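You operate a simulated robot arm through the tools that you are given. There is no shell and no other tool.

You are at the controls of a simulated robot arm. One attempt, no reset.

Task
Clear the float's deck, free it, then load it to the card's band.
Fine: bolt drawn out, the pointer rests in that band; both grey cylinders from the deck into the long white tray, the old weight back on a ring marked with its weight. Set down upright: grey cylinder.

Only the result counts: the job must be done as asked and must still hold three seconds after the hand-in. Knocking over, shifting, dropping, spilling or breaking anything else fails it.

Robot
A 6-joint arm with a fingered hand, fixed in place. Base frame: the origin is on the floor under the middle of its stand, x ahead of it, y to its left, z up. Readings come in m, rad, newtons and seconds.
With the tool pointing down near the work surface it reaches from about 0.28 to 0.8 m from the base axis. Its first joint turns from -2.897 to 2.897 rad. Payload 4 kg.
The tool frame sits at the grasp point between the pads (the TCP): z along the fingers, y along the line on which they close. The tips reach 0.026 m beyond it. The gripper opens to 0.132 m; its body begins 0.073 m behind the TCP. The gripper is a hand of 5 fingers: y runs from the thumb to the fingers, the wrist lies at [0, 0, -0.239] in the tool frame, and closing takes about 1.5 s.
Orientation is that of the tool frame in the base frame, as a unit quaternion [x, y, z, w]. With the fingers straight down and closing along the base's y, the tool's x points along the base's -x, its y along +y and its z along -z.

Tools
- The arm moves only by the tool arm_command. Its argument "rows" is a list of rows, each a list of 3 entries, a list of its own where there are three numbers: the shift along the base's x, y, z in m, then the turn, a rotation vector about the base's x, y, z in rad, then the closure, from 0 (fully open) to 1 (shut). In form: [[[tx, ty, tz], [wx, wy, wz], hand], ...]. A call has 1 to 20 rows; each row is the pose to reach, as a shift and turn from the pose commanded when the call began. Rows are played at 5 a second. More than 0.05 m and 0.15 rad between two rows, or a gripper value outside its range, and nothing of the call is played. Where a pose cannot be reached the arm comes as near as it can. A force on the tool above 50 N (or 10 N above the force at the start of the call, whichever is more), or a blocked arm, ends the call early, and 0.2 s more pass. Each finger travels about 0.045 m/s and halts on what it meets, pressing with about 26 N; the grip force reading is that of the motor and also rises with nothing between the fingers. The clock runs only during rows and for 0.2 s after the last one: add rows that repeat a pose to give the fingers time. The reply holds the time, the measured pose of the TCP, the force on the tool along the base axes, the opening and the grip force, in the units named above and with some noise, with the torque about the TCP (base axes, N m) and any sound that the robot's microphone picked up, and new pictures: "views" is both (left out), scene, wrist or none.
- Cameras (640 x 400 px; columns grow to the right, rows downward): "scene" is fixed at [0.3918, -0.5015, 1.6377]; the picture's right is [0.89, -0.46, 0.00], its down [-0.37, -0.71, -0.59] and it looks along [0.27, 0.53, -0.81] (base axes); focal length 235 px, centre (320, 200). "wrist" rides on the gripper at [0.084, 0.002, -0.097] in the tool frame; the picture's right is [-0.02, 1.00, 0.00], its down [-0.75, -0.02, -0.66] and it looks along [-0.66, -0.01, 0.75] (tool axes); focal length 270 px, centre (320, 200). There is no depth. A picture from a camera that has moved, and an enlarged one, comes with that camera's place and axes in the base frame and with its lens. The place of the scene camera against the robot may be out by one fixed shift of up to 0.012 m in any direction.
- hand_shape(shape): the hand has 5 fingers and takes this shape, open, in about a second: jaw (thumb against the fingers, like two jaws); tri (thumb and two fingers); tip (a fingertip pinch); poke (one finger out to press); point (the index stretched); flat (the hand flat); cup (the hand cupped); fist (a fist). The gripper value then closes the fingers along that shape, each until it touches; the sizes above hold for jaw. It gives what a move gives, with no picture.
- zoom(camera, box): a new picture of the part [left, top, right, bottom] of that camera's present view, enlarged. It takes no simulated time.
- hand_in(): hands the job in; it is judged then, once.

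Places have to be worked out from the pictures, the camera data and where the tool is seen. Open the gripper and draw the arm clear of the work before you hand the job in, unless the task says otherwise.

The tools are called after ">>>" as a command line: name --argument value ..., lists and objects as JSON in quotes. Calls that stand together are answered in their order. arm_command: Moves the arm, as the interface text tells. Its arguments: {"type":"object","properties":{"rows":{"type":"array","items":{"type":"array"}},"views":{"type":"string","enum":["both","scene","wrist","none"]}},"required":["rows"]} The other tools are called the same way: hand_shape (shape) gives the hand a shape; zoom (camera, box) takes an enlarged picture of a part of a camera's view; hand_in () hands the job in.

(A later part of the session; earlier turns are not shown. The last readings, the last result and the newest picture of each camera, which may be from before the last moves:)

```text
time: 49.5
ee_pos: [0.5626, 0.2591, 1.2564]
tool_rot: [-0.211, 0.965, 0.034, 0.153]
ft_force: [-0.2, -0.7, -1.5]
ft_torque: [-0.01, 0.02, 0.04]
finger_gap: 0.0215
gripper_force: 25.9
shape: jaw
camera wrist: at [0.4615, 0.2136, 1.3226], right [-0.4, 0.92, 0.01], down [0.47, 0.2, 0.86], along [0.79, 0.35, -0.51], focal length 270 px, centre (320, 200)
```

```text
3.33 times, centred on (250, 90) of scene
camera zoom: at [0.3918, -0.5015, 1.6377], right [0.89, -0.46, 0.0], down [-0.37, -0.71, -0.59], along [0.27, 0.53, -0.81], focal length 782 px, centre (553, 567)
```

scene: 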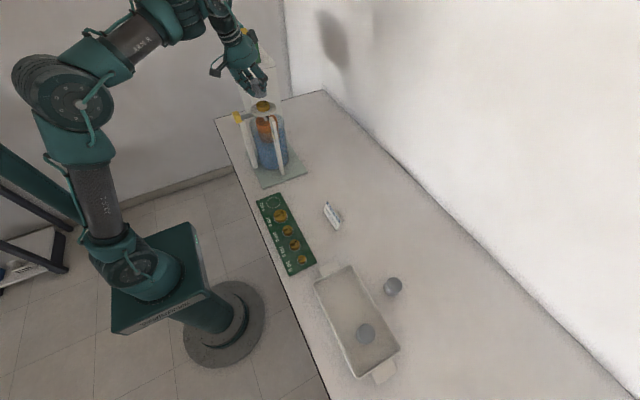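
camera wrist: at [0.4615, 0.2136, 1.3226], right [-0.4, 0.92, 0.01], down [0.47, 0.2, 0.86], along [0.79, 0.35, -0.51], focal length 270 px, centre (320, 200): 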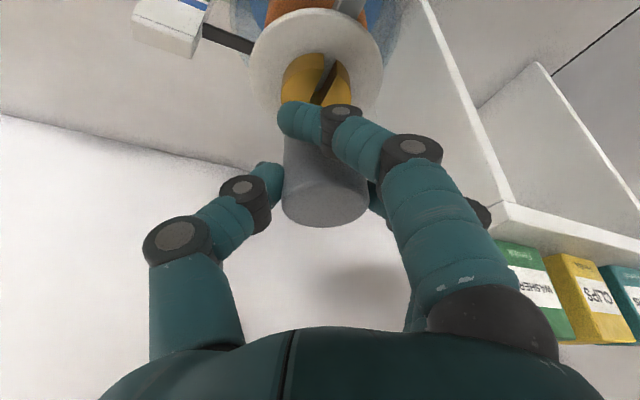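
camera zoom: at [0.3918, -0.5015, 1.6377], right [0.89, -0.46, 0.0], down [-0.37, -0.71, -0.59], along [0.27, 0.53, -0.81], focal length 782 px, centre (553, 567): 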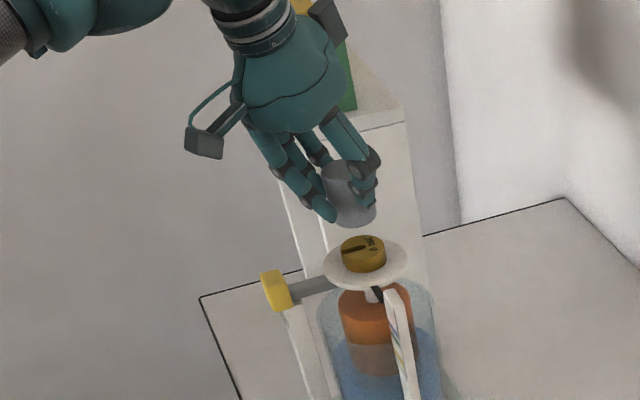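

The cylinder is lifted and the brass weight stays. I zoom into the scene to read the old weight's label.

>>> zoom --camera "scene" --box '[250, 92, 280, 117]'

>>> arm_command --rows '[[[-0.03, -0.013, 0.01], [0, 0, 0], 1], [[-0.06, -0.027, 0.015], [0, 0, 0], 1], [[-0.09, -0.04, 0.01], [-0.044, 0.095, 0], 1], [[-0.12, -0.06, 0.005], [-0.088, 0.19, 0], 1], [[-0.14, -0.1, 0.0], [-0.1313, 0.2854, 0], 1], [[-0.14, -0.1, 0.0], [-0.1313, 0.2854, 0], 1]]' --views "both"

>>> zoom --camera "scene" --box '[240, 85, 290, 125]'

```text
16.00 times, centred on (265, 104) of scene
camera zoom: at [0.3918, -0.5015, 1.6377], right [0.89, -0.46, 0.0], down [-0.37, -0.71, -0.59], along [0.27, 0.53, -0.81], focal length 3754 px, centre (1200, 1728)
```

zoom: 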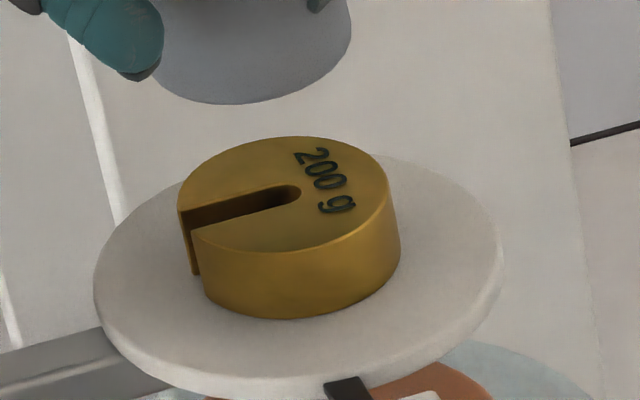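

```text
time: 50.9
ee_pos: [0.4162, 0.1587, 1.2554]
tool_rot: [-0.213, 0.977, 0.0, 0.0]
ft_force: [-0.8, -0.7, -0.4]
ft_torque: [-0.02, 0.03, 0.01]
finger_gap: 0.0211
gripper_force: 25.4
shape: jaw
camera wrist: at [0.3402, 0.1242, 1.354], right [-0.4, 0.92, 0.0], down [0.69, 0.3, 0.66], along [0.6, 0.26, -0.75], focal length 270 px, centre (320, 200)
```

scene: 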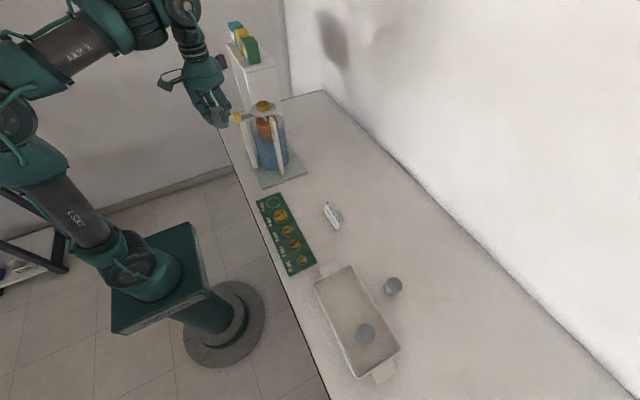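
wrist: 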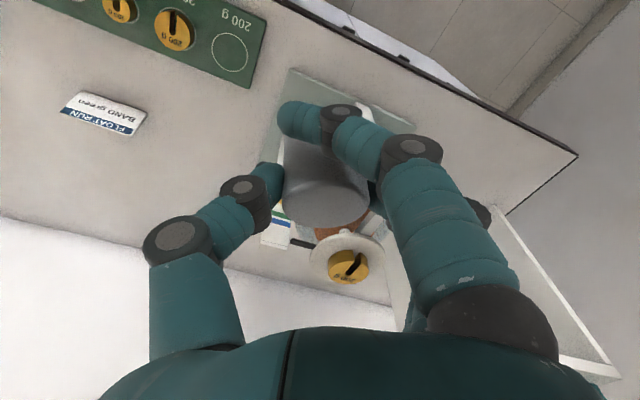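

```text
10.00 times, centred on (265, 105) of scene
camera zoom: at [0.3918, -0.5015, 1.6377], right [0.89, -0.46, 0.0], down [-0.37, -0.71, -0.59], along [0.27, 0.53, -0.81], focal length 2346 px, centre (870, 1150)
```

zoom: 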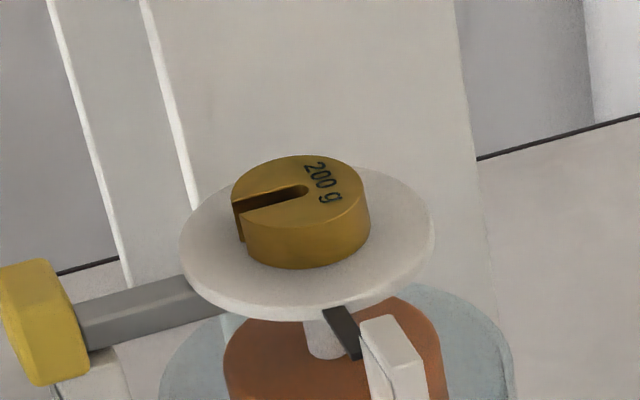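

The old weight reads 200 g, so it goes to the empty 200 g ring. Now I carry the second cylinder to above the near half of the tray, TCP ≈ (0.52, −0.37, 1.10), yawing to −35°.

>>> arm_command --rows '[[[0.008, -0.04, 0.0], [0, 0, -0.08], 1], [[0.016, -0.081, 0.0], [0, 0, -0.16], 1], [[0.024, -0.122, -0.005], [0, 0, -0.24], 1], [[0.032, -0.163, -0.015], [0, 0, -0.32], 1], [[0.04, -0.204, -0.03], [0, 0, -0.4], 1], [[0.048, -0.245, -0.045], [0, 0, -0.48], 1], [[0.056, -0.286, -0.06], [0, 0, -0.56], 1], [[0.064, -0.327, -0.075], [0, 0, -0.64], 1], [[0.072, -0.368, -0.09], [0, 0, -0.72], 1], [[0.08, -0.409, -0.105], [0, 0, -0.8], 1], [[0.088, -0.45, -0.12], [0, 0, -0.88], 1], [[0.096, -0.49, -0.14], [0, 0, -0.96], 1], [[0.104, -0.529, -0.155], [0, 0, -1.037], 1], [[0.104, -0.529, -0.155], [0, 0, -1.037], 1]]' --views "none"

>>> arm_command --rows '[[[0.0, 0, -0.01], [-0.06, -0.086, 0], 1], [[0.0, 0, -0.02], [-0.12, -0.172, 0], 1], [[0.0, 0, -0.03], [-0.1793, -0.2578, 0], 1], [[0.0, 0, -0.03], [-0.1793, -0.2578, 0], 1]]' --views "both"

>>> zoom --camera "wrist" --box '[200, 40, 440, 240]'

>>> zoom --camera "scene" --box '[290, 250, 430, 390]'

```text
time: 53.9
ee_pos: [0.5277, -0.3681, 1.1013]
tool_rot: [0.299, 0.954, -0.001, 0.0]
ft_force: [0.4, -0.6, -2.7]
ft_torque: [0.0, 0.02, 0.02]
finger_gap: 0.0211
gripper_force: 26.1
shape: jaw
```

```text
time: 54.9
ee_pos: [0.5271, -0.3676, 1.0703]
tool_rot: [0.295, 0.942, -0.047, 0.151]
ft_force: [-0.7, 0.1, -2.3]
ft_torque: [-0.03, 0.02, -0.02]
finger_gap: 0.0211
gripper_force: 25.9
shape: jaw
camera wrist: at [0.4375, -0.3046, 1.1367], right [0.59, 0.81, 0.01], down [0.41, -0.3, 0.86], along [0.7, -0.5, -0.51], focal length 270 px, centre (320, 200)
```

scene: 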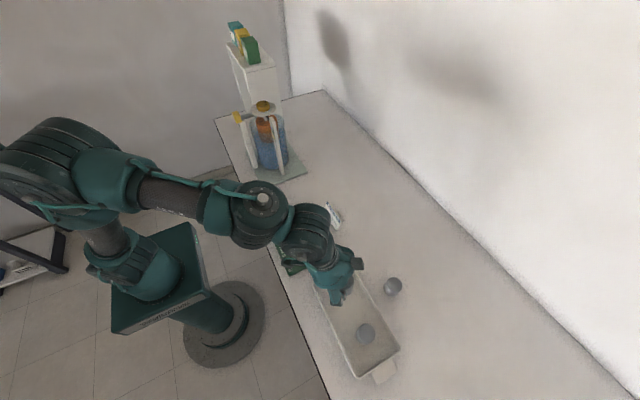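
wrist: 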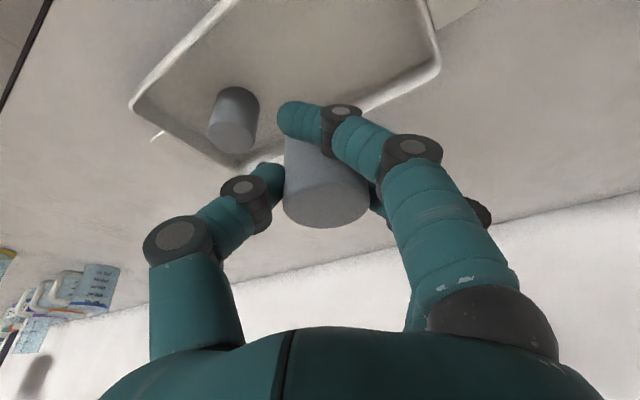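

```text
2.00 times, centred on (320, 140) of wrist
camera zoom: at [0.4375, -0.3046, 1.1367], right [0.59, 0.81, 0.01], down [0.41, -0.3, 0.86], along [0.7, -0.5, -0.51], focal length 541 px, centre (320, 320)
```

zoom: 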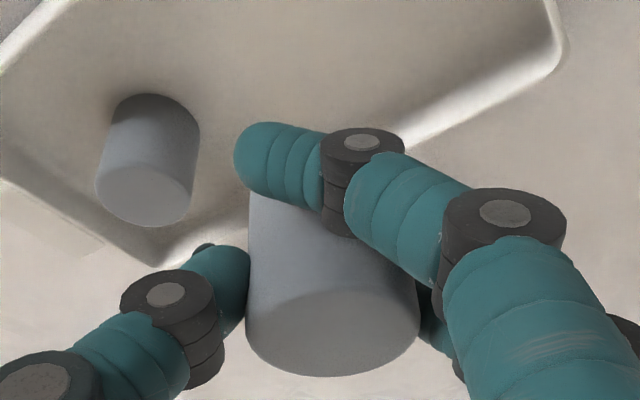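

```text
2.86 times, centred on (360, 320) of scene
camera zoom: at [0.3918, -0.5015, 1.6377], right [0.89, -0.46, 0.0], down [-0.37, -0.71, -0.59], along [0.27, 0.53, -0.81], focal length 670 px, centre (206, -143)
```

zoom: 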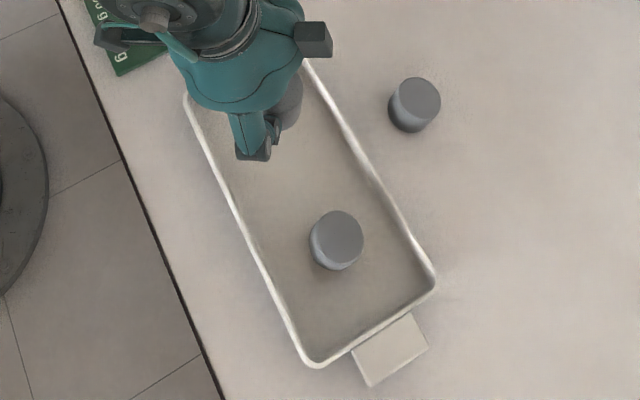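

Cylinder two is upright within ~2°. I shift so it lands near (0.54, −0.39), trim the tiny lean, and lower to TCP z≈0.972.

>>> arm_command --rows '[[[0.006, -0.012, -0.02], [0.012, -0.009, 0], 1], [[0.011, -0.023, -0.04], [0.0246, -0.017, 0], 1], [[0.011, -0.023, -0.06], [0.0246, -0.017, 0], 1], [[0.011, -0.023, -0.08], [0.0246, -0.017, 0], 1], [[0.011, -0.023, -0.098], [0.0246, -0.017, 0], 1], [[0.011, -0.023, -0.098], [0.0246, -0.017, 0], 1]]' --views "both"

>>> zoom --camera "scene" --box '[290, 250, 430, 390]'

```text
time: 56.3
ee_pos: [0.5383, -0.395, 0.9706]
tool_rot: [0.297, 0.942, -0.033, 0.154]
ft_force: [0.0, 0.5, -2.2]
ft_torque: [-0.03, 0.04, -0.03]
finger_gap: 0.0213
gripper_force: 26.0
shape: jaw
camera wrist: at [0.4462, -0.3325, 1.0374], right [0.59, 0.81, 0.04], down [0.4, -0.33, 0.86], along [0.71, -0.49, -0.51], focal length 270 px, centre (320, 200)
```

scene: 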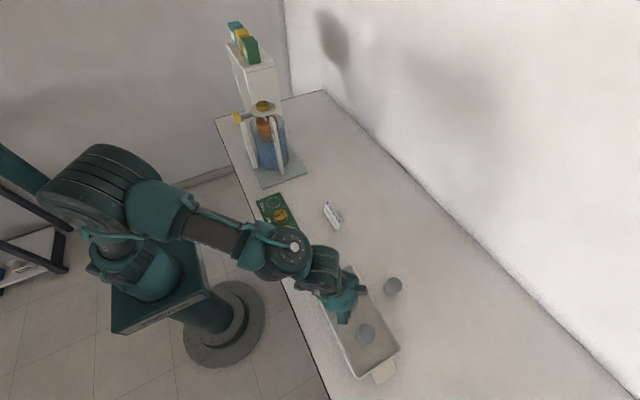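
wrist: 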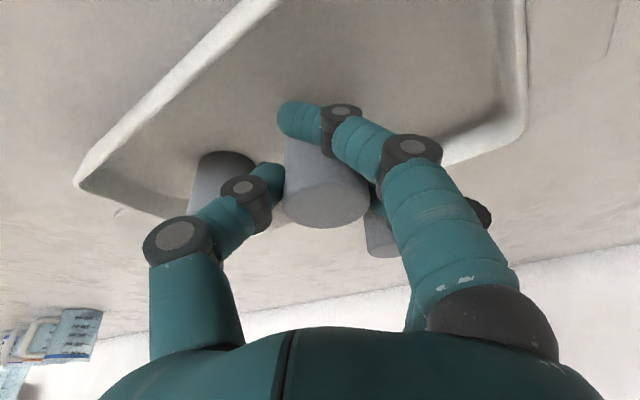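

```text
2.86 times, centred on (360, 320) of scene
camera zoom: at [0.3918, -0.5015, 1.6377], right [0.89, -0.46, 0.0], down [-0.37, -0.71, -0.59], along [0.27, 0.53, -0.81], focal length 670 px, centre (206, -143)
```

zoom: 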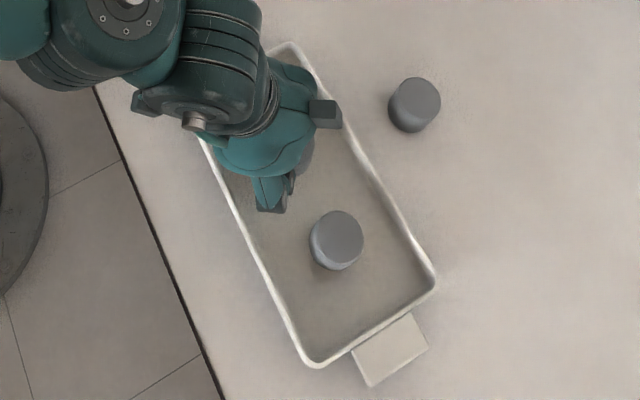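

All clear. I lower in small steps to find contact.

>>> arm_command --rows '[[[0, 0, -0.006], [0, 0, 0], 1], [[0, 0, -0.012], [0, 0, 0], 1], [[0, 0, -0.012], [0, 0, 0], 1]]' --views "none"

>>> arm_command --rows '[[[0, 0, -0.002], [0, 0, 0], 1], [[0, 0, -0.004], [0, 0, 0], 1], [[0, 0, -0.004], [0, 0, 0], 1]]' --views "none"

```text
time: 57.1
ee_pos: [0.5379, -0.3927, 0.9592]
tool_rot: [0.297, 0.942, -0.033, 0.153]
ft_force: [0.3, -0.8, -1.5]
ft_torque: [0.01, 0.03, 0.01]
finger_gap: 0.0207
gripper_force: 25.6
shape: jaw
```

```text
time: 57.9
ee_pos: [0.536, -0.393, 0.956]
tool_rot: [0.297, 0.942, -0.032, 0.154]
ft_force: [0.3, 0.4, -1.8]
ft_torque: [0.01, 0.01, 0.01]
finger_gap: 0.0211
gripper_force: 26.5
shape: jaw
```

No contact yet at 0.956; I go on in 3 mm steps.

>>> arm_command --rows '[[[0, 0, -0.0015], [0, 0, 0], 1], [[0, 0, -0.003], [0, 0, 0], 1], [[0, 0, -0.003], [0, 0, 0], 1]]' --views "none"

>>> arm_command --rows '[[[0, 0, -0.0015], [0, 0, 0], 1], [[0, 0, -0.003], [0, 0, 0], 1], [[0, 0, -0.003], [0, 0, 0], 1]]' --views "wrist"

```text
time: 58.7
ee_pos: [0.5353, -0.392, 0.9529]
tool_rot: [0.297, 0.942, -0.034, 0.156]
ft_force: [2.9, -3.2, 10.2]
ft_torque: [0.02, -0.03, -0.01]
finger_gap: 0.0214
gripper_force: 25.6
shape: jaw
```

```text
time: 59.5
ee_pos: [0.5361, -0.393, 0.952]
tool_rot: [0.298, 0.941, -0.033, 0.156]
ft_force: [2.1, -5.2, 27.5]
ft_torque: [0.0, -0.13, -0.05]
finger_gap: 0.0222
gripper_force: 25.8
shape: jaw
camera wrist: at [0.4455, -0.3312, 1.018], right [0.59, 0.81, 0.04], down [0.39, -0.32, 0.86], along [0.71, -0.49, -0.51], focal length 270 px, centre (320, 200)
```

wrist: 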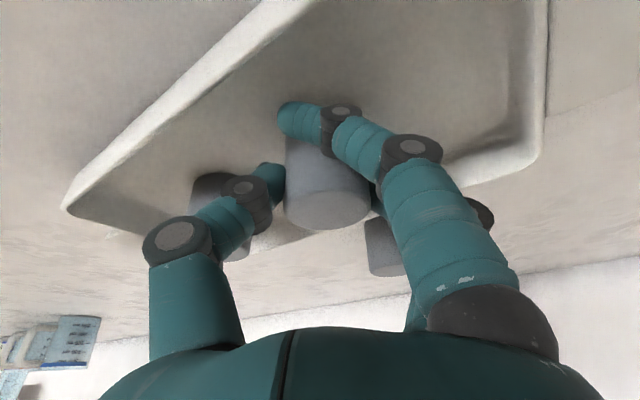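

Firm contact (27 N) at z≈0.952. I ease up 2 mm to relieve the force, then open gently.

>>> arm_command --rows '[[[0, 0, 0.002], [0, 0, 0], 1], [[0, 0, 0.002], [0, 0, 0], 0.8], [[0, 0, 0.002], [0, 0, 0], 0.7], [[0, 0, 0.002], [0, 0, 0], 0.6], [[0, 0, 0.002], [0, 0, 0], 0.5], [[0, 0, 0.002], [0, 0, 0], 0.45], [[0, 0, 0.002], [0, 0, 0], 0.45]]' --views "both"

>>> zoom --camera "wrist" --box '[160, 50, 480, 280]'

```text
time: 61.1
ee_pos: [0.5365, -0.3929, 0.9504]
tool_rot: [0.297, 0.942, -0.033, 0.154]
ft_force: [0.8, -0.4, 0.2]
ft_torque: [-0.03, -0.03, 0.02]
finger_gap: 0.0716
gripper_force: 0.1
shape: jaw
camera wrist: at [0.4455, -0.3308, 1.0178], right [0.59, 0.81, 0.04], down [0.4, -0.33, 0.86], along [0.71, -0.49, -0.51], focal length 270 px, centre (320, 200)
```

scene: 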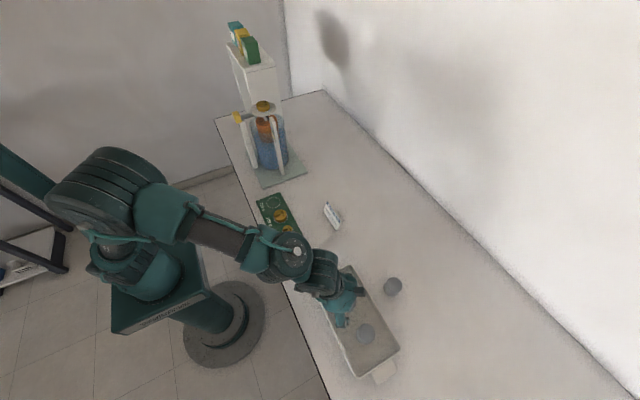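
wrist: 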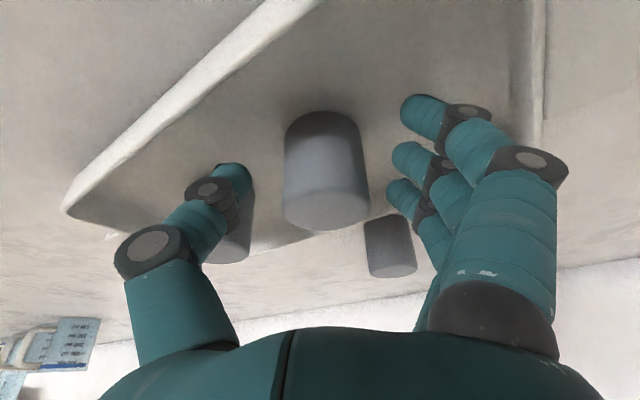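

```text
1.74 times, centred on (320, 165) of wrist
camera zoom: at [0.4455, -0.3308, 1.0178], right [0.59, 0.81, 0.04], down [0.4, -0.33, 0.86], along [0.71, -0.49, -0.51], focal length 470 px, centre (320, 261)
```

zoom: 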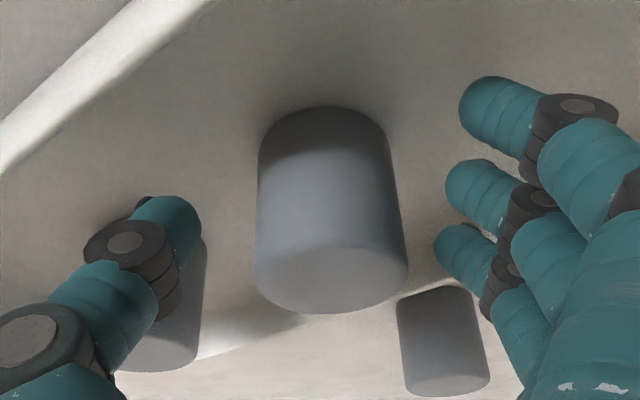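

Both cylinders now stand in the tray. I rise straight up, level the tool, and then view the tray from the scene camera.

>>> arm_command --rows '[[[0, 0, 0.02], [0, 0, 0], 0.45], [[0, 0, 0.05], [0, 0, 0], 0.45], [[0, 0, 0.09], [0, 0, 0], 0.45], [[0, 0.015, 0.12], [0.052, 0.0917, 0], 0.4], [[-0.01, 0.04, 0.14], [0.104, 0.1835, 0], 0.3], [[-0.02, 0.06, 0.15], [0.1562, 0.2752, 0], 0.2], [[-0.02, 0.06, 0.15], [0.1562, 0.2752, 0], 0.2]]' --views "both"

>>> zoom --camera "scene" --box '[290, 250, 430, 390]'

```text
time: 62.7
ee_pos: [0.5174, -0.3325, 1.1031]
tool_rot: [0.301, 0.954, 0.0, 0.0]
ft_force: [1.0, 0.6, -0.1]
ft_torque: [0.0, 0.0, 0.01]
finger_gap: 0.1052
gripper_force: 0.0
shape: jaw
camera wrist: at [0.4489, -0.2832, 1.1999], right [0.59, 0.81, 0.0], down [0.61, -0.45, 0.66], along [0.53, -0.39, -0.75], focal length 270 px, centre (320, 200)
```

scene: 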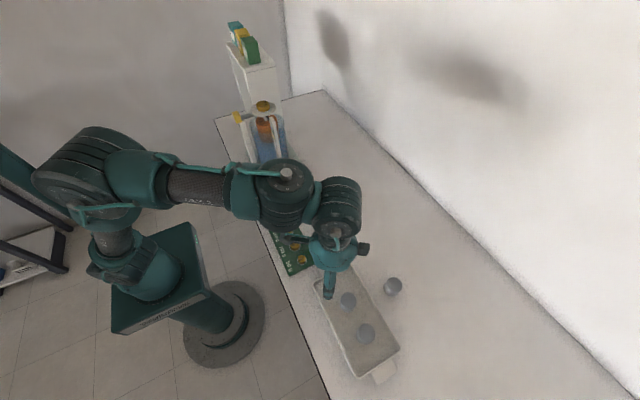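
wrist: 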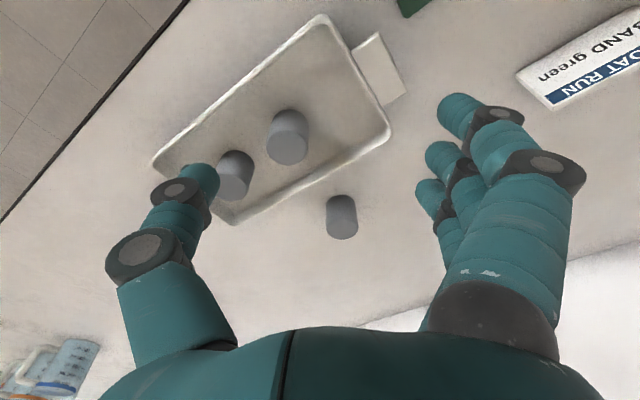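

```text
2.86 times, centred on (360, 320) of scene
camera zoom: at [0.3918, -0.5015, 1.6377], right [0.89, -0.46, 0.0], down [-0.37, -0.71, -0.59], along [0.27, 0.53, -0.81], focal length 670 px, centre (206, -143)
```

zoom: 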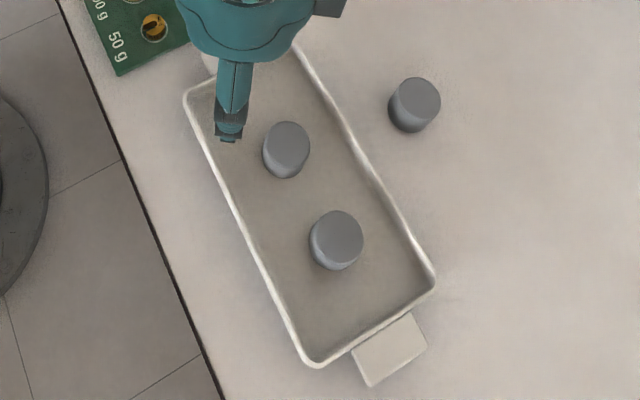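

Both cylinders stand upright in the tray. I swing back to in front of the float for the old brass weight.

>>> arm_command --rows '[[[-0.008, 0.038, 0.015], [0, 0, 0.086], 0.2], [[-0.016, 0.079, 0.03], [0, 0, 0.173], 0.2], [[-0.024, 0.12, 0.045], [0, 0, 0.259], 0.2], [[-0.032, 0.161, 0.06], [0, 0, 0.346], 0.2], [[-0.04, 0.202, 0.075], [0, 0, 0.432], 0.2], [[-0.048, 0.243, 0.09], [0, 0, 0.518], 0.2], [[-0.056, 0.284, 0.105], [0, 0, 0.605], 0.2], [[-0.064, 0.325, 0.12], [0, 0, 0.691], 0.2], [[-0.072, 0.366, 0.13], [0, 0, 0.778], 0.2], [[-0.08, 0.407, 0.14], [0, 0, 0.864], 0.2], [[-0.088, 0.448, 0.147], [0, 0, 0.95], 0.2], [[-0.097, 0.492, 0.147], [0, 0, 1.037], 0.2], [[-0.097, 0.492, 0.147], [0, 0, 1.037], 0.2]]' --views "none"

>>> hand_shape --shape "tri"

>>> zoom --camera "wrist" --box '[0, 0, 640, 400]'

>>> zoom --camera "wrist" --box '[240, 150, 420, 310]'

```text
time: 65.5
ee_pos: [0.4214, 0.1615, 1.2458]
tool_rot: [-0.211, 0.977, 0.0, 0.0]
ft_force: [0.1, -0.3, -0.5]
ft_torque: [-0.01, -0.02, -0.04]
finger_gap: 0.1055
gripper_force: 0.1
shape: jaw
```

```text
time: 66.4
ee_pos: [0.421, 0.1607, 1.2444]
tool_rot: [-0.212, 0.977, 0.0, 0.0]
ft_force: [-0.6, 0.1, 0.3]
ft_torque: [0.0, 0.04, -0.01]
finger_gap: 0.1319
gripper_force: 0.0
shape: tri
```

```text
1.00 times, centred on (320, 200) of wrist (not enlarged: the box is as wide or as high as the picture)
camera zoom: at [0.3432, 0.1267, 1.3433], right [-0.39, 0.92, 0.0], down [0.69, 0.3, 0.66], along [0.6, 0.26, -0.75], focal length 270 px, centre (320, 200)
```

zoom: 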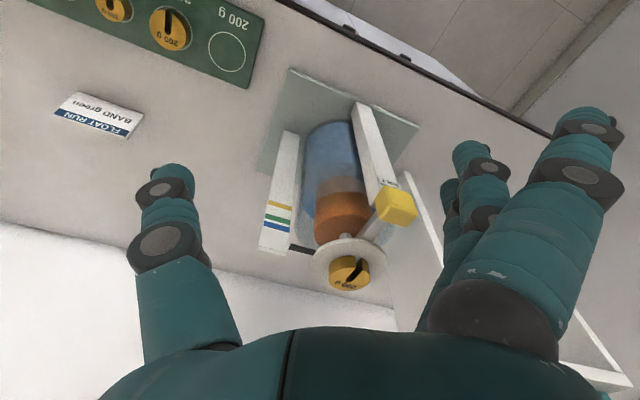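

```text
2.50 times, centred on (330, 230) of wrist
camera zoom: at [0.3432, 0.1267, 1.3433], right [-0.39, 0.92, 0.0], down [0.69, 0.3, 0.66], along [0.6, 0.26, -0.75], focal length 676 px, centre (295, 125)
```

zoom: 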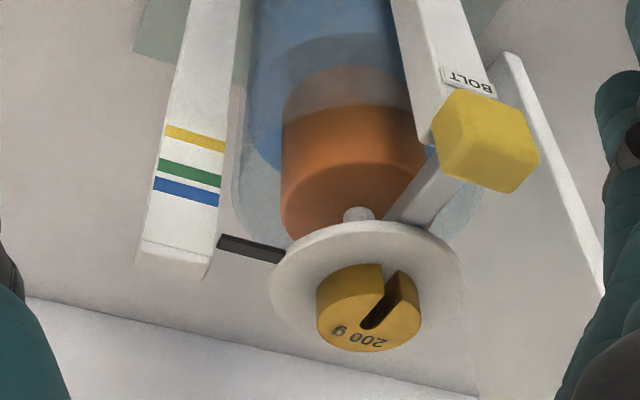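

The brass weight is at ≈(0.565, 0.258), top z≈1.183. In tri shape I move to a pre-grasp above it with a 10° tilt.

>>> arm_command --rows '[[[0.03, 0.02, 0.01], [0.018, -0.04, 0], 0.25], [[0.065, 0.045, 0.01], [0.036, -0.08, 0], 0.25], [[0.1, 0.07, 0.005], [0.054, -0.12, 0], 0.25], [[0.134, 0.092, 0.0], [0.0724, -0.1588, 0], 0.25], [[0.134, 0.092, 0.0], [0.0724, -0.1588, 0], 0.25]]' --views "both"

>>> zoom --camera "wrist" --box '[180, 20, 460, 240]'

>>> zoom --camera "scene" --box '[200, 30, 300, 150]'

```text
time: 67.6
ee_pos: [0.5562, 0.2531, 1.2442]
tool_rot: [-0.21, 0.974, 0.02, 0.085]
ft_force: [0.1, 0.4, 0.0]
ft_torque: [-0.01, 0.02, -0.01]
finger_gap: 0.0993
gripper_force: 0.1
shape: tri
camera wrist: at [0.4634, 0.2119, 1.3261], right [-0.39, 0.92, 0.01], down [0.58, 0.24, 0.78], along [0.71, 0.31, -0.63], focal length 270 px, centre (320, 200)
```

scene: 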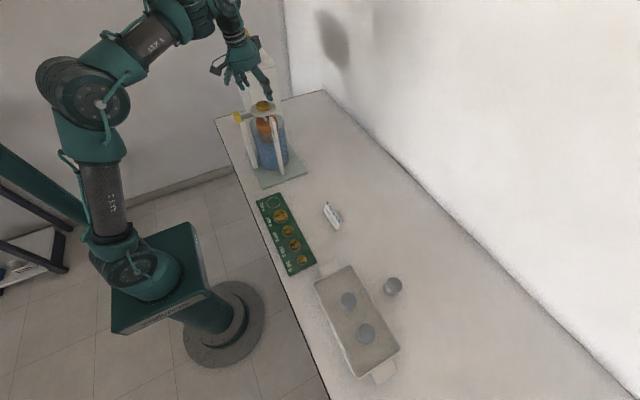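
wrist: 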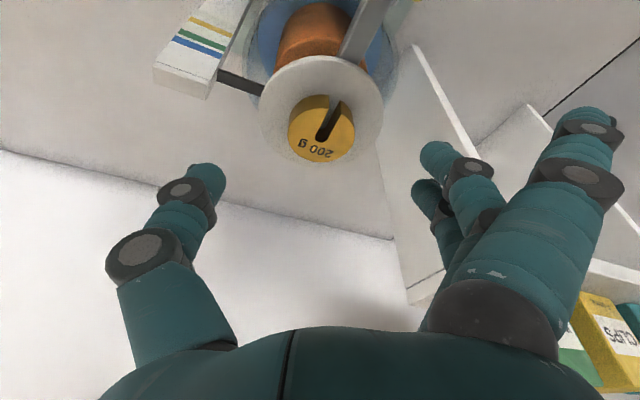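

```text
1.82 times, centred on (320, 130) of wrist
camera zoom: at [0.4634, 0.2119, 1.3261], right [-0.39, 0.92, 0.01], down [0.58, 0.24, 0.78], along [0.71, 0.31, -0.63], focal length 491 px, centre (320, 327)
```

zoom: 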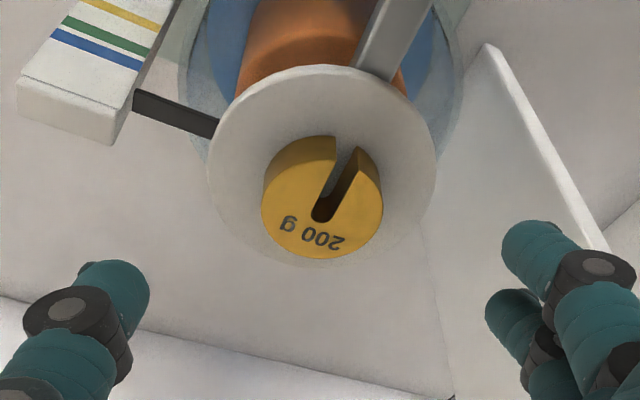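

```text
3.33 times, centred on (250, 90) of scene
camera zoom: at [0.3918, -0.5015, 1.6377], right [0.89, -0.46, 0.0], down [-0.37, -0.71, -0.59], along [0.27, 0.53, -0.81], focal length 782 px, centre (553, 567)
```

zoom: 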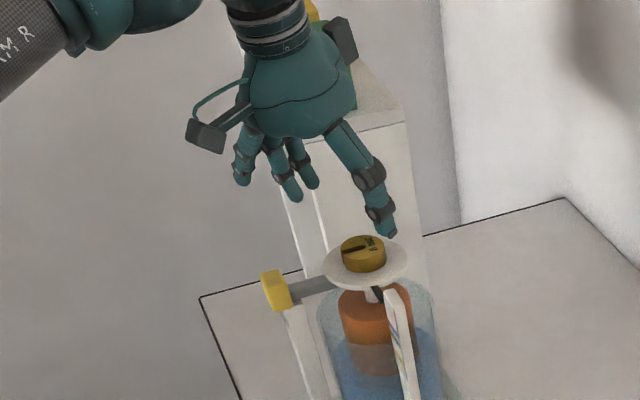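

Lateral alignment is good (~1 mm). I descend to TCP z≈1.195 so the fingertips flank the brass disc just above the deck.

>>> arm_command --rows '[[[0.002, 0.001, -0.015], [0, 0, 0], 0.25], [[0.004, 0.002, -0.03], [0, 0, 0], 0.25], [[0.0055, 0.003, -0.042], [0, 0, 0], 0.25], [[0.006, 0.0035, -0.049], [0, 0, 0], 0.25], [[0.006, 0.0035, -0.049], [0, 0, 0], 0.25]]' --views "both"

>>> zoom --camera "wrist" --box '[180, 40, 460, 260]'

>>> zoom --camera "scene" --box '[200, 30, 300, 150]'

```text
time: 68.8
ee_pos: [0.561, 0.2549, 1.1985]
tool_rot: [-0.211, 0.974, 0.02, 0.085]
ft_force: [-0.5, 0.0, -1.0]
ft_torque: [0.0, -0.02, 0.0]
finger_gap: 0.0994
gripper_force: 0.0
shape: tri
camera wrist: at [0.4686, 0.2134, 1.2805], right [-0.39, 0.92, 0.0], down [0.58, 0.24, 0.78], along [0.71, 0.31, -0.63], focal length 270 px, centre (320, 200)
```

scene: 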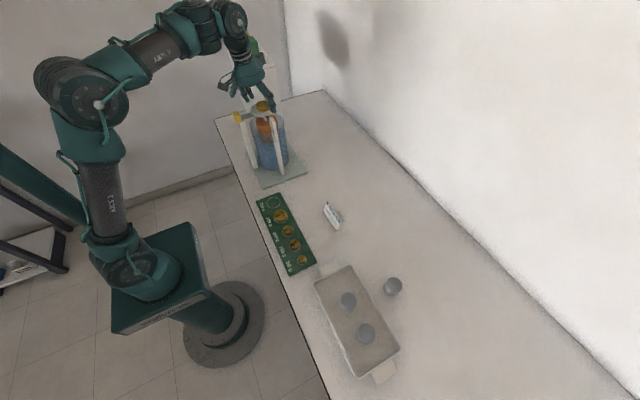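
wrist: 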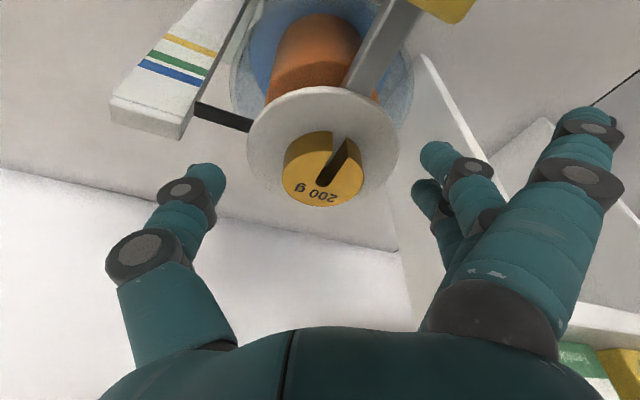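

```text
1.82 times, centred on (320, 150) of wrist
camera zoom: at [0.4686, 0.2134, 1.2805], right [-0.39, 0.92, 0.0], down [0.58, 0.24, 0.78], along [0.71, 0.31, -0.63], focal length 491 px, centre (320, 291)
```

zoom: 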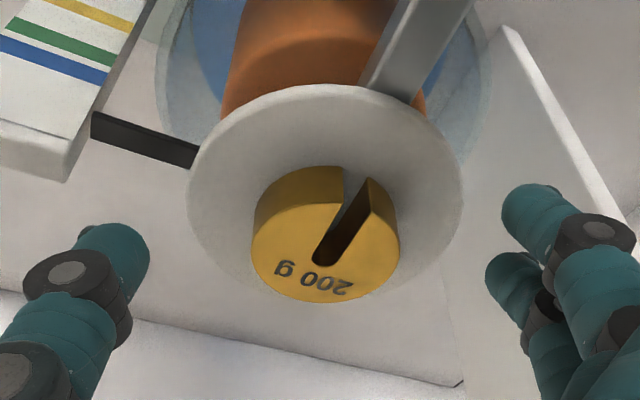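

```text
3.33 times, centred on (250, 90) of scene
camera zoom: at [0.3918, -0.5015, 1.6377], right [0.89, -0.46, 0.0], down [-0.37, -0.71, -0.59], along [0.27, 0.53, -0.81], focal length 782 px, centre (553, 567)
```

zoom: 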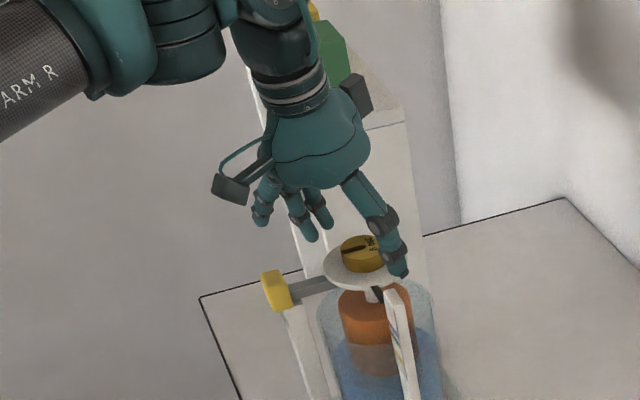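

The disc is ~2 mm to the finger side. I trim sideways, go down another 4.5 mm, and close the tri grip on the disc.

>>> arm_command --rows '[[[0.0019, 0.003, -0.0045], [0, 0, 0], 0.25], [[0.0019, 0.003, -0.0045], [0, 0, 0], 0.4], [[0.0019, 0.003, -0.0045], [0, 0, 0], 0.55], [[0.0019, 0.003, -0.0045], [0, 0, 0], 0.7], [[0.0019, 0.003, -0.0045], [0, 0, 0], 0.85], [[0.0019, 0.003, -0.0045], [0, 0, 0], 1], [[0.0019, 0.003, -0.0045], [0, 0, 0], 1], [[0.0019, 0.003, -0.0045], [0, 0, 0], 1], [[0.0019, 0.003, -0.0045], [0, 0, 0], 1]]' --views "both"

>>> zoom --camera "wrist" --box '[180, 40, 460, 260]'

>>> zoom --camera "scene" --box '[220, 60, 290, 130]'

```text
time: 70.8
ee_pos: [0.5629, 0.2561, 1.1956]
tool_rot: [-0.211, 0.974, 0.019, 0.085]
ft_force: [-0.5, -0.2, 1.7]
ft_torque: [0.0, -0.01, 0.03]
finger_gap: 0.0358
gripper_force: 26.4
shape: tri
camera wrist: at [0.4705, 0.2165, 1.2763], right [-0.39, 0.92, 0.0], down [0.58, 0.24, 0.78], along [0.71, 0.31, -0.63], focal length 270 px, centre (320, 200)
```

scene: 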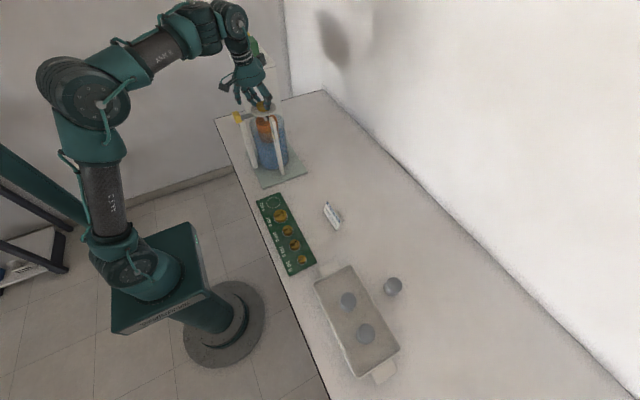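
wrist: 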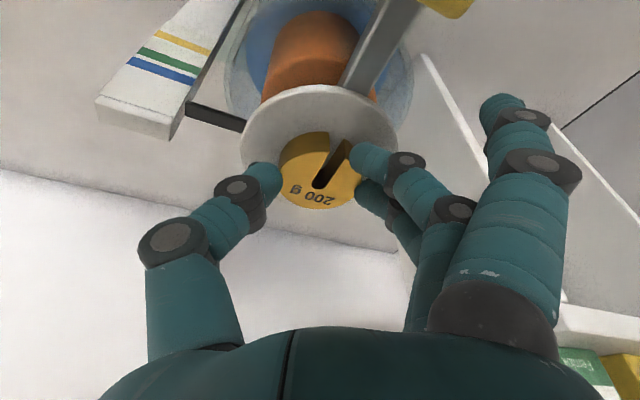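

```text
1.82 times, centred on (320, 150) of wrist
camera zoom: at [0.4705, 0.2165, 1.2763], right [-0.39, 0.92, 0.0], down [0.58, 0.24, 0.78], along [0.71, 0.31, -0.63], focal length 491 px, centre (320, 291)
```

zoom: 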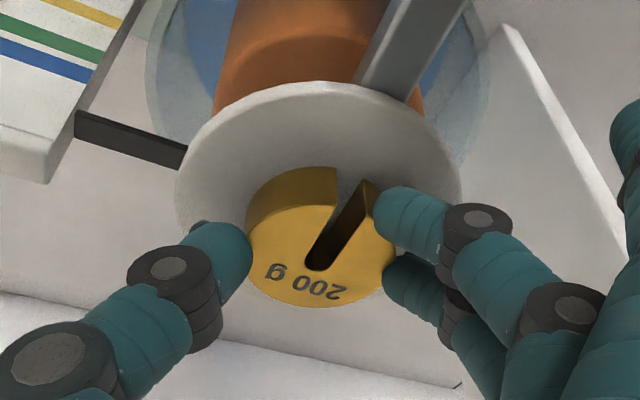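

```text
5.71 times, centred on (255, 95) of scene
camera zoom: at [0.3918, -0.5015, 1.6377], right [0.89, -0.46, 0.0], down [-0.37, -0.71, -0.59], along [0.27, 0.53, -0.81], focal length 1341 px, centre (691, 800)
```

zoom: 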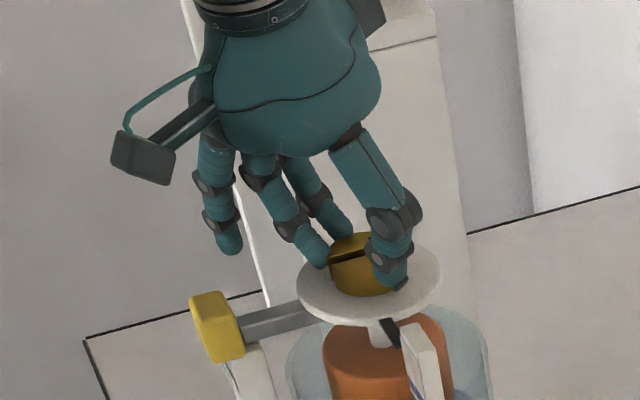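

A clean three-point grip (26 N). I lift the brass weight 3 cm and check it.

>>> arm_command --rows '[[[0, 0, 0.004], [0, 0, 0], 1], [[0, 0, 0.012], [0, 0, 0], 1], [[0, 0, 0.025], [0, 0, 0], 1], [[-0.005, -0.002, 0.04], [0, 0, 0], 1], [[-0.005, -0.002, 0.04], [0, 0, 0], 1]]' --views "both"

>>> zoom --camera "wrist" --box '[180, 40, 460, 260]'

>>> zoom --camera "scene" --box '[220, 60, 290, 130]'

```text
time: 72.0
ee_pos: [0.5556, 0.2555, 1.2354]
tool_rot: [-0.211, 0.974, 0.02, 0.085]
ft_force: [0.1, -0.1, -2.1]
ft_torque: [0.02, 0.01, 0.02]
finger_gap: 0.0355
gripper_force: 26.2
shape: tri
camera wrist: at [0.4639, 0.2151, 1.3168], right [-0.39, 0.92, 0.0], down [0.58, 0.24, 0.78], along [0.71, 0.31, -0.63], focal length 270 px, centre (320, 200)
```

scene: 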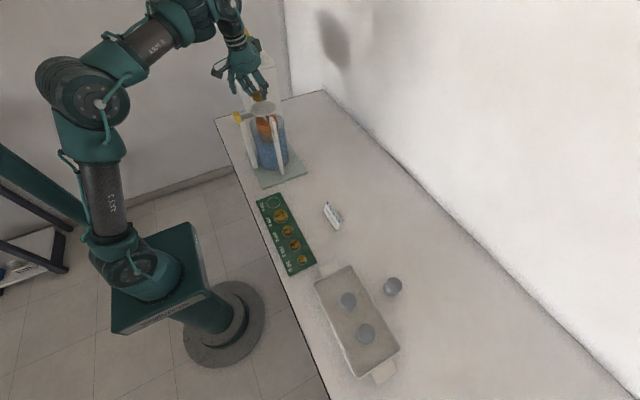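
wrist: 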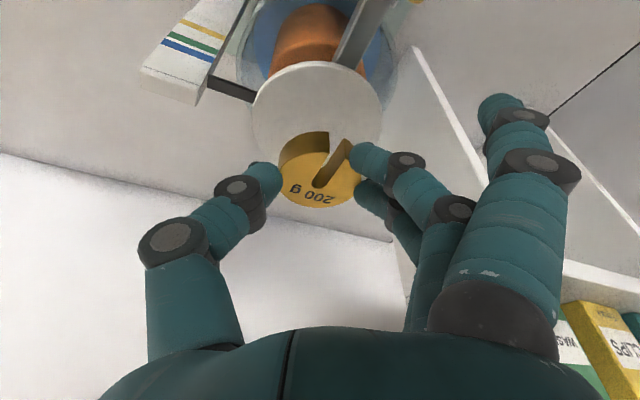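

```text
1.82 times, centred on (320, 150) of wrist
camera zoom: at [0.4639, 0.2151, 1.3168], right [-0.39, 0.92, 0.0], down [0.58, 0.24, 0.78], along [0.71, 0.31, -0.63], focal length 491 px, centre (320, 291)
```

zoom: 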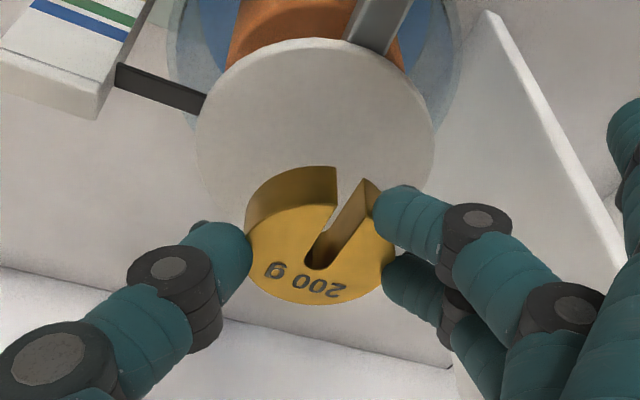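

```text
5.71 times, centred on (255, 95) of scene
camera zoom: at [0.3918, -0.5015, 1.6377], right [0.89, -0.46, 0.0], down [-0.37, -0.71, -0.59], along [0.27, 0.53, -0.81], focal length 1341 px, centre (691, 800)
```

zoom: 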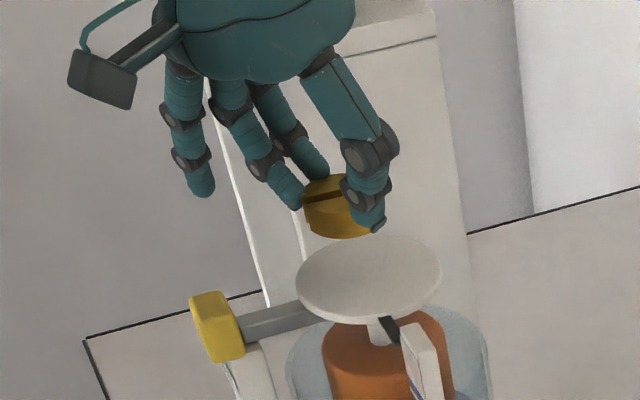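

The deck is clear and the weight is held level. I draw back toward the robot, then turn to φ=90° above the empty 200 g ring so the fingers close along x there.

>>> arm_command --rows '[[[-0.02, -0.01, 0.02], [0, 0, 0], 1], [[-0.05, -0.03, 0.03], [0, 0, 0], 1], [[-0.085, -0.05, 0.03], [0, 0, 0], 1], [[-0.115, -0.075, 0.02], [0, 0, 0], 1], [[-0.135, -0.11, 0.01], [0, 0, 0], 1], [[-0.135, -0.11, 0.01], [0, 0, 0], 1]]' --views "none"

>>> arm_command --rows '[[[0.0, -0.015, -0.01], [0, 0, 0.143], 1], [[0.005, -0.03, -0.02], [0, 0, 0.286], 1], [[0.01, -0.045, -0.035], [0, 0, 0.429], 1], [[0.02, -0.06, -0.06], [0, 0, 0.572], 1], [[0.03, -0.08, -0.085], [0, 0, 0.715], 1], [[0.04, -0.1, -0.11], [0, 0, 0.858], 1], [[0.05, -0.11, -0.14], [0, 0, 1.0], 1], [[0.06, -0.115, -0.165], [0, 0, 1.143], 1], [[0.06, -0.115, -0.165], [0, 0, 1.143], 1]]' --views "both"

>>> zoom --camera "wrist" --box '[180, 0, 460, 220]'

>>> zoom --camera "scene" --box '[220, 150, 340, 280]'

```text
time: 73.4
ee_pos: [0.4214, 0.1471, 1.2449]
tool_rot: [-0.21, 0.974, 0.019, 0.085]
ft_force: [0.3, -0.5, -1.8]
ft_torque: [0.03, -0.01, 0.0]
finger_gap: 0.0355
gripper_force: 25.5
shape: tri
```

```text
time: 75.4
ee_pos: [0.4796, 0.0283, 1.0775]
tool_rot: [0.705, -0.704, -0.062, -0.061]
ft_force: [1.2, 0.0, -1.6]
ft_torque: [-0.03, -0.03, 0.04]
finger_gap: 0.0355
gripper_force: 25.6
shape: tri
camera wrist: at [0.4791, -0.0722, 1.1584], right [-1.0, 0.02, 0.0], down [0.02, 0.63, 0.78], along [0.01, 0.78, -0.63], focal length 270 px, centre (320, 200)
```

scene: 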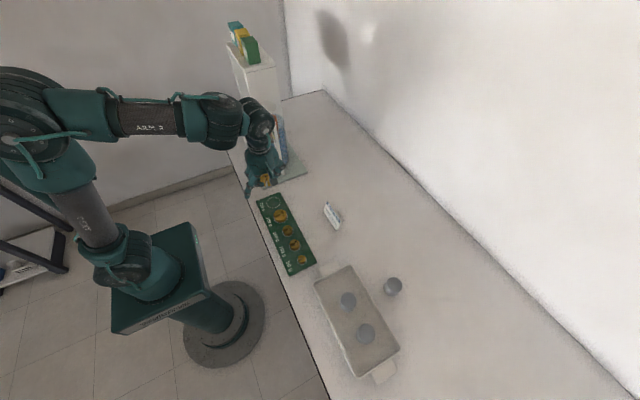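
wrist: 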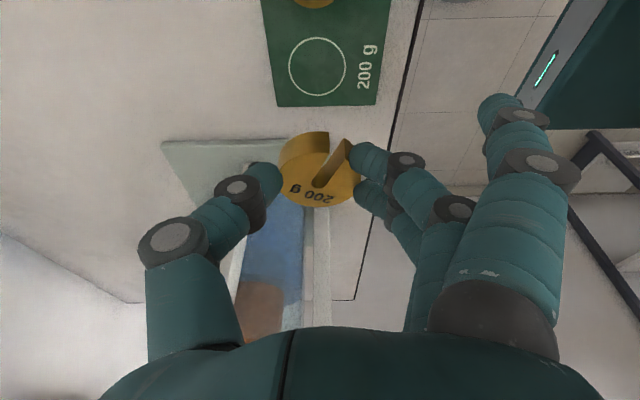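

```text
1.82 times, centred on (320, 110) of wrist
camera zoom: at [0.4791, -0.0722, 1.1584], right [-1.0, 0.02, 0.0], down [0.02, 0.63, 0.78], along [0.01, 0.78, -0.63], focal length 491 px, centre (320, 364)
```

zoom: 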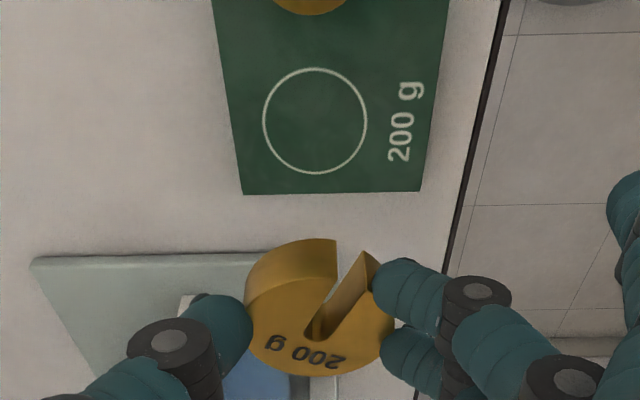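

```text
3.08 times, centred on (280, 215) of scene
camera zoom: at [0.3918, -0.5015, 1.6377], right [0.89, -0.46, 0.0], down [-0.37, -0.71, -0.59], along [0.27, 0.53, -0.81], focal length 722 px, centre (443, 154)
```

zoom: 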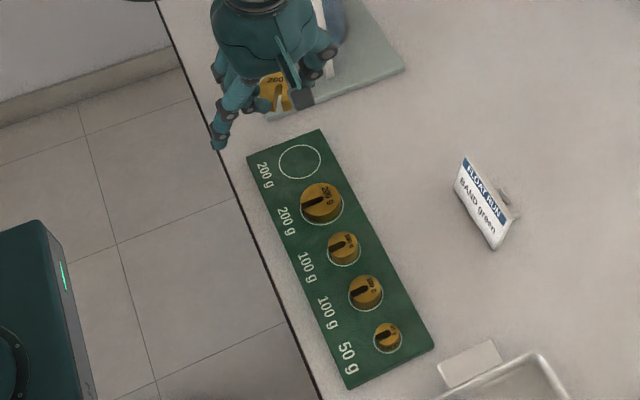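

The held disc's centre is at ≈(0.480, 0.028) and the empty ring at ≈(0.481, 0.0435). I move over the ring and descend to TCP z≈0.977 for a closer look.

>>> arm_command --rows '[[[0.0005, 0.008, -0.02], [0, 0, 0], 1], [[0.001, 0.0155, -0.04], [0, 0, 0], 1], [[0.001, 0.0155, -0.065], [0, 0, 0], 1], [[0.001, 0.0155, -0.085], [0, 0, 0], 1], [[0.001, 0.0155, -0.1], [0, 0, 0], 1], [[0.001, 0.0155, -0.1], [0, 0, 0], 1]]' --views "both"

>>> zoom --camera "wrist" --box '[220, 70, 420, 230]'

>>> zoom --camera "scene" --box '[230, 160, 310, 240]'

```text
time: 76.8
ee_pos: [0.4829, 0.0472, 0.979]
tool_rot: [-0.704, 0.705, 0.062, 0.061]
ft_force: [0.1, -0.3, -1.7]
ft_torque: [-0.02, 0.0, 0.0]
finger_gap: 0.0354
gripper_force: 26.6
shape: tri
camera wrist: at [0.4813, -0.0536, 1.061], right [-1.0, 0.02, 0.0], down [0.02, 0.63, 0.78], along [0.01, 0.78, -0.63], focal length 270 px, centre (320, 200)
```

scene: 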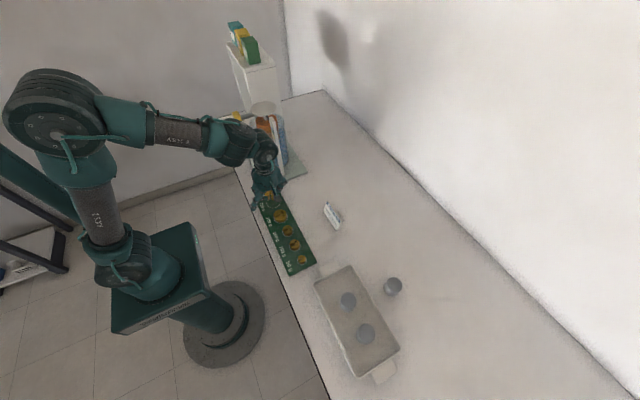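
wrist: 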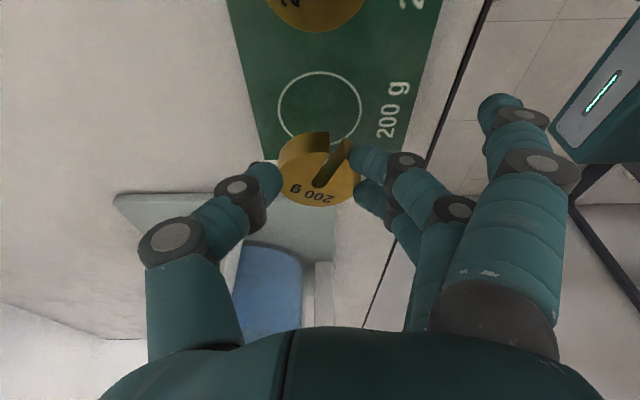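

```text
2.50 times, centred on (320, 150) of wrist
camera zoom: at [0.4813, -0.0536, 1.061], right [-1.0, 0.02, 0.0], down [0.02, 0.63, 0.78], along [0.01, 0.78, -0.63], focal length 676 px, centre (320, 325)
```

zoom: 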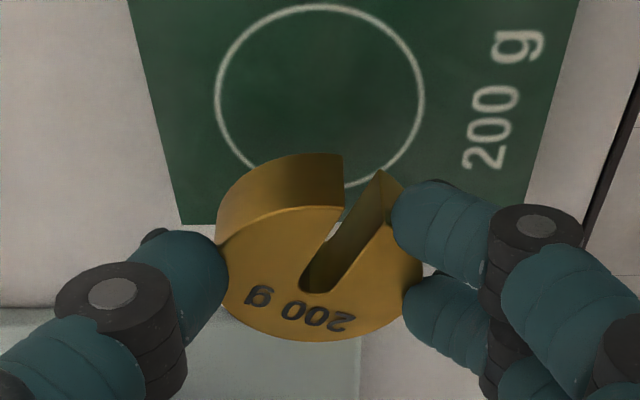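

```text
5.00 times, centred on (270, 200) of scene
camera zoom: at [0.3918, -0.5015, 1.6377], right [0.89, -0.46, 0.0], down [-0.37, -0.71, -0.59], along [0.27, 0.53, -0.81], focal length 1173 px, centre (570, 200)
```

zoom: 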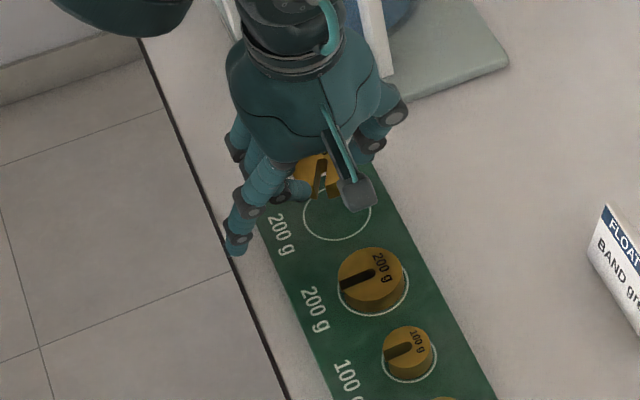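

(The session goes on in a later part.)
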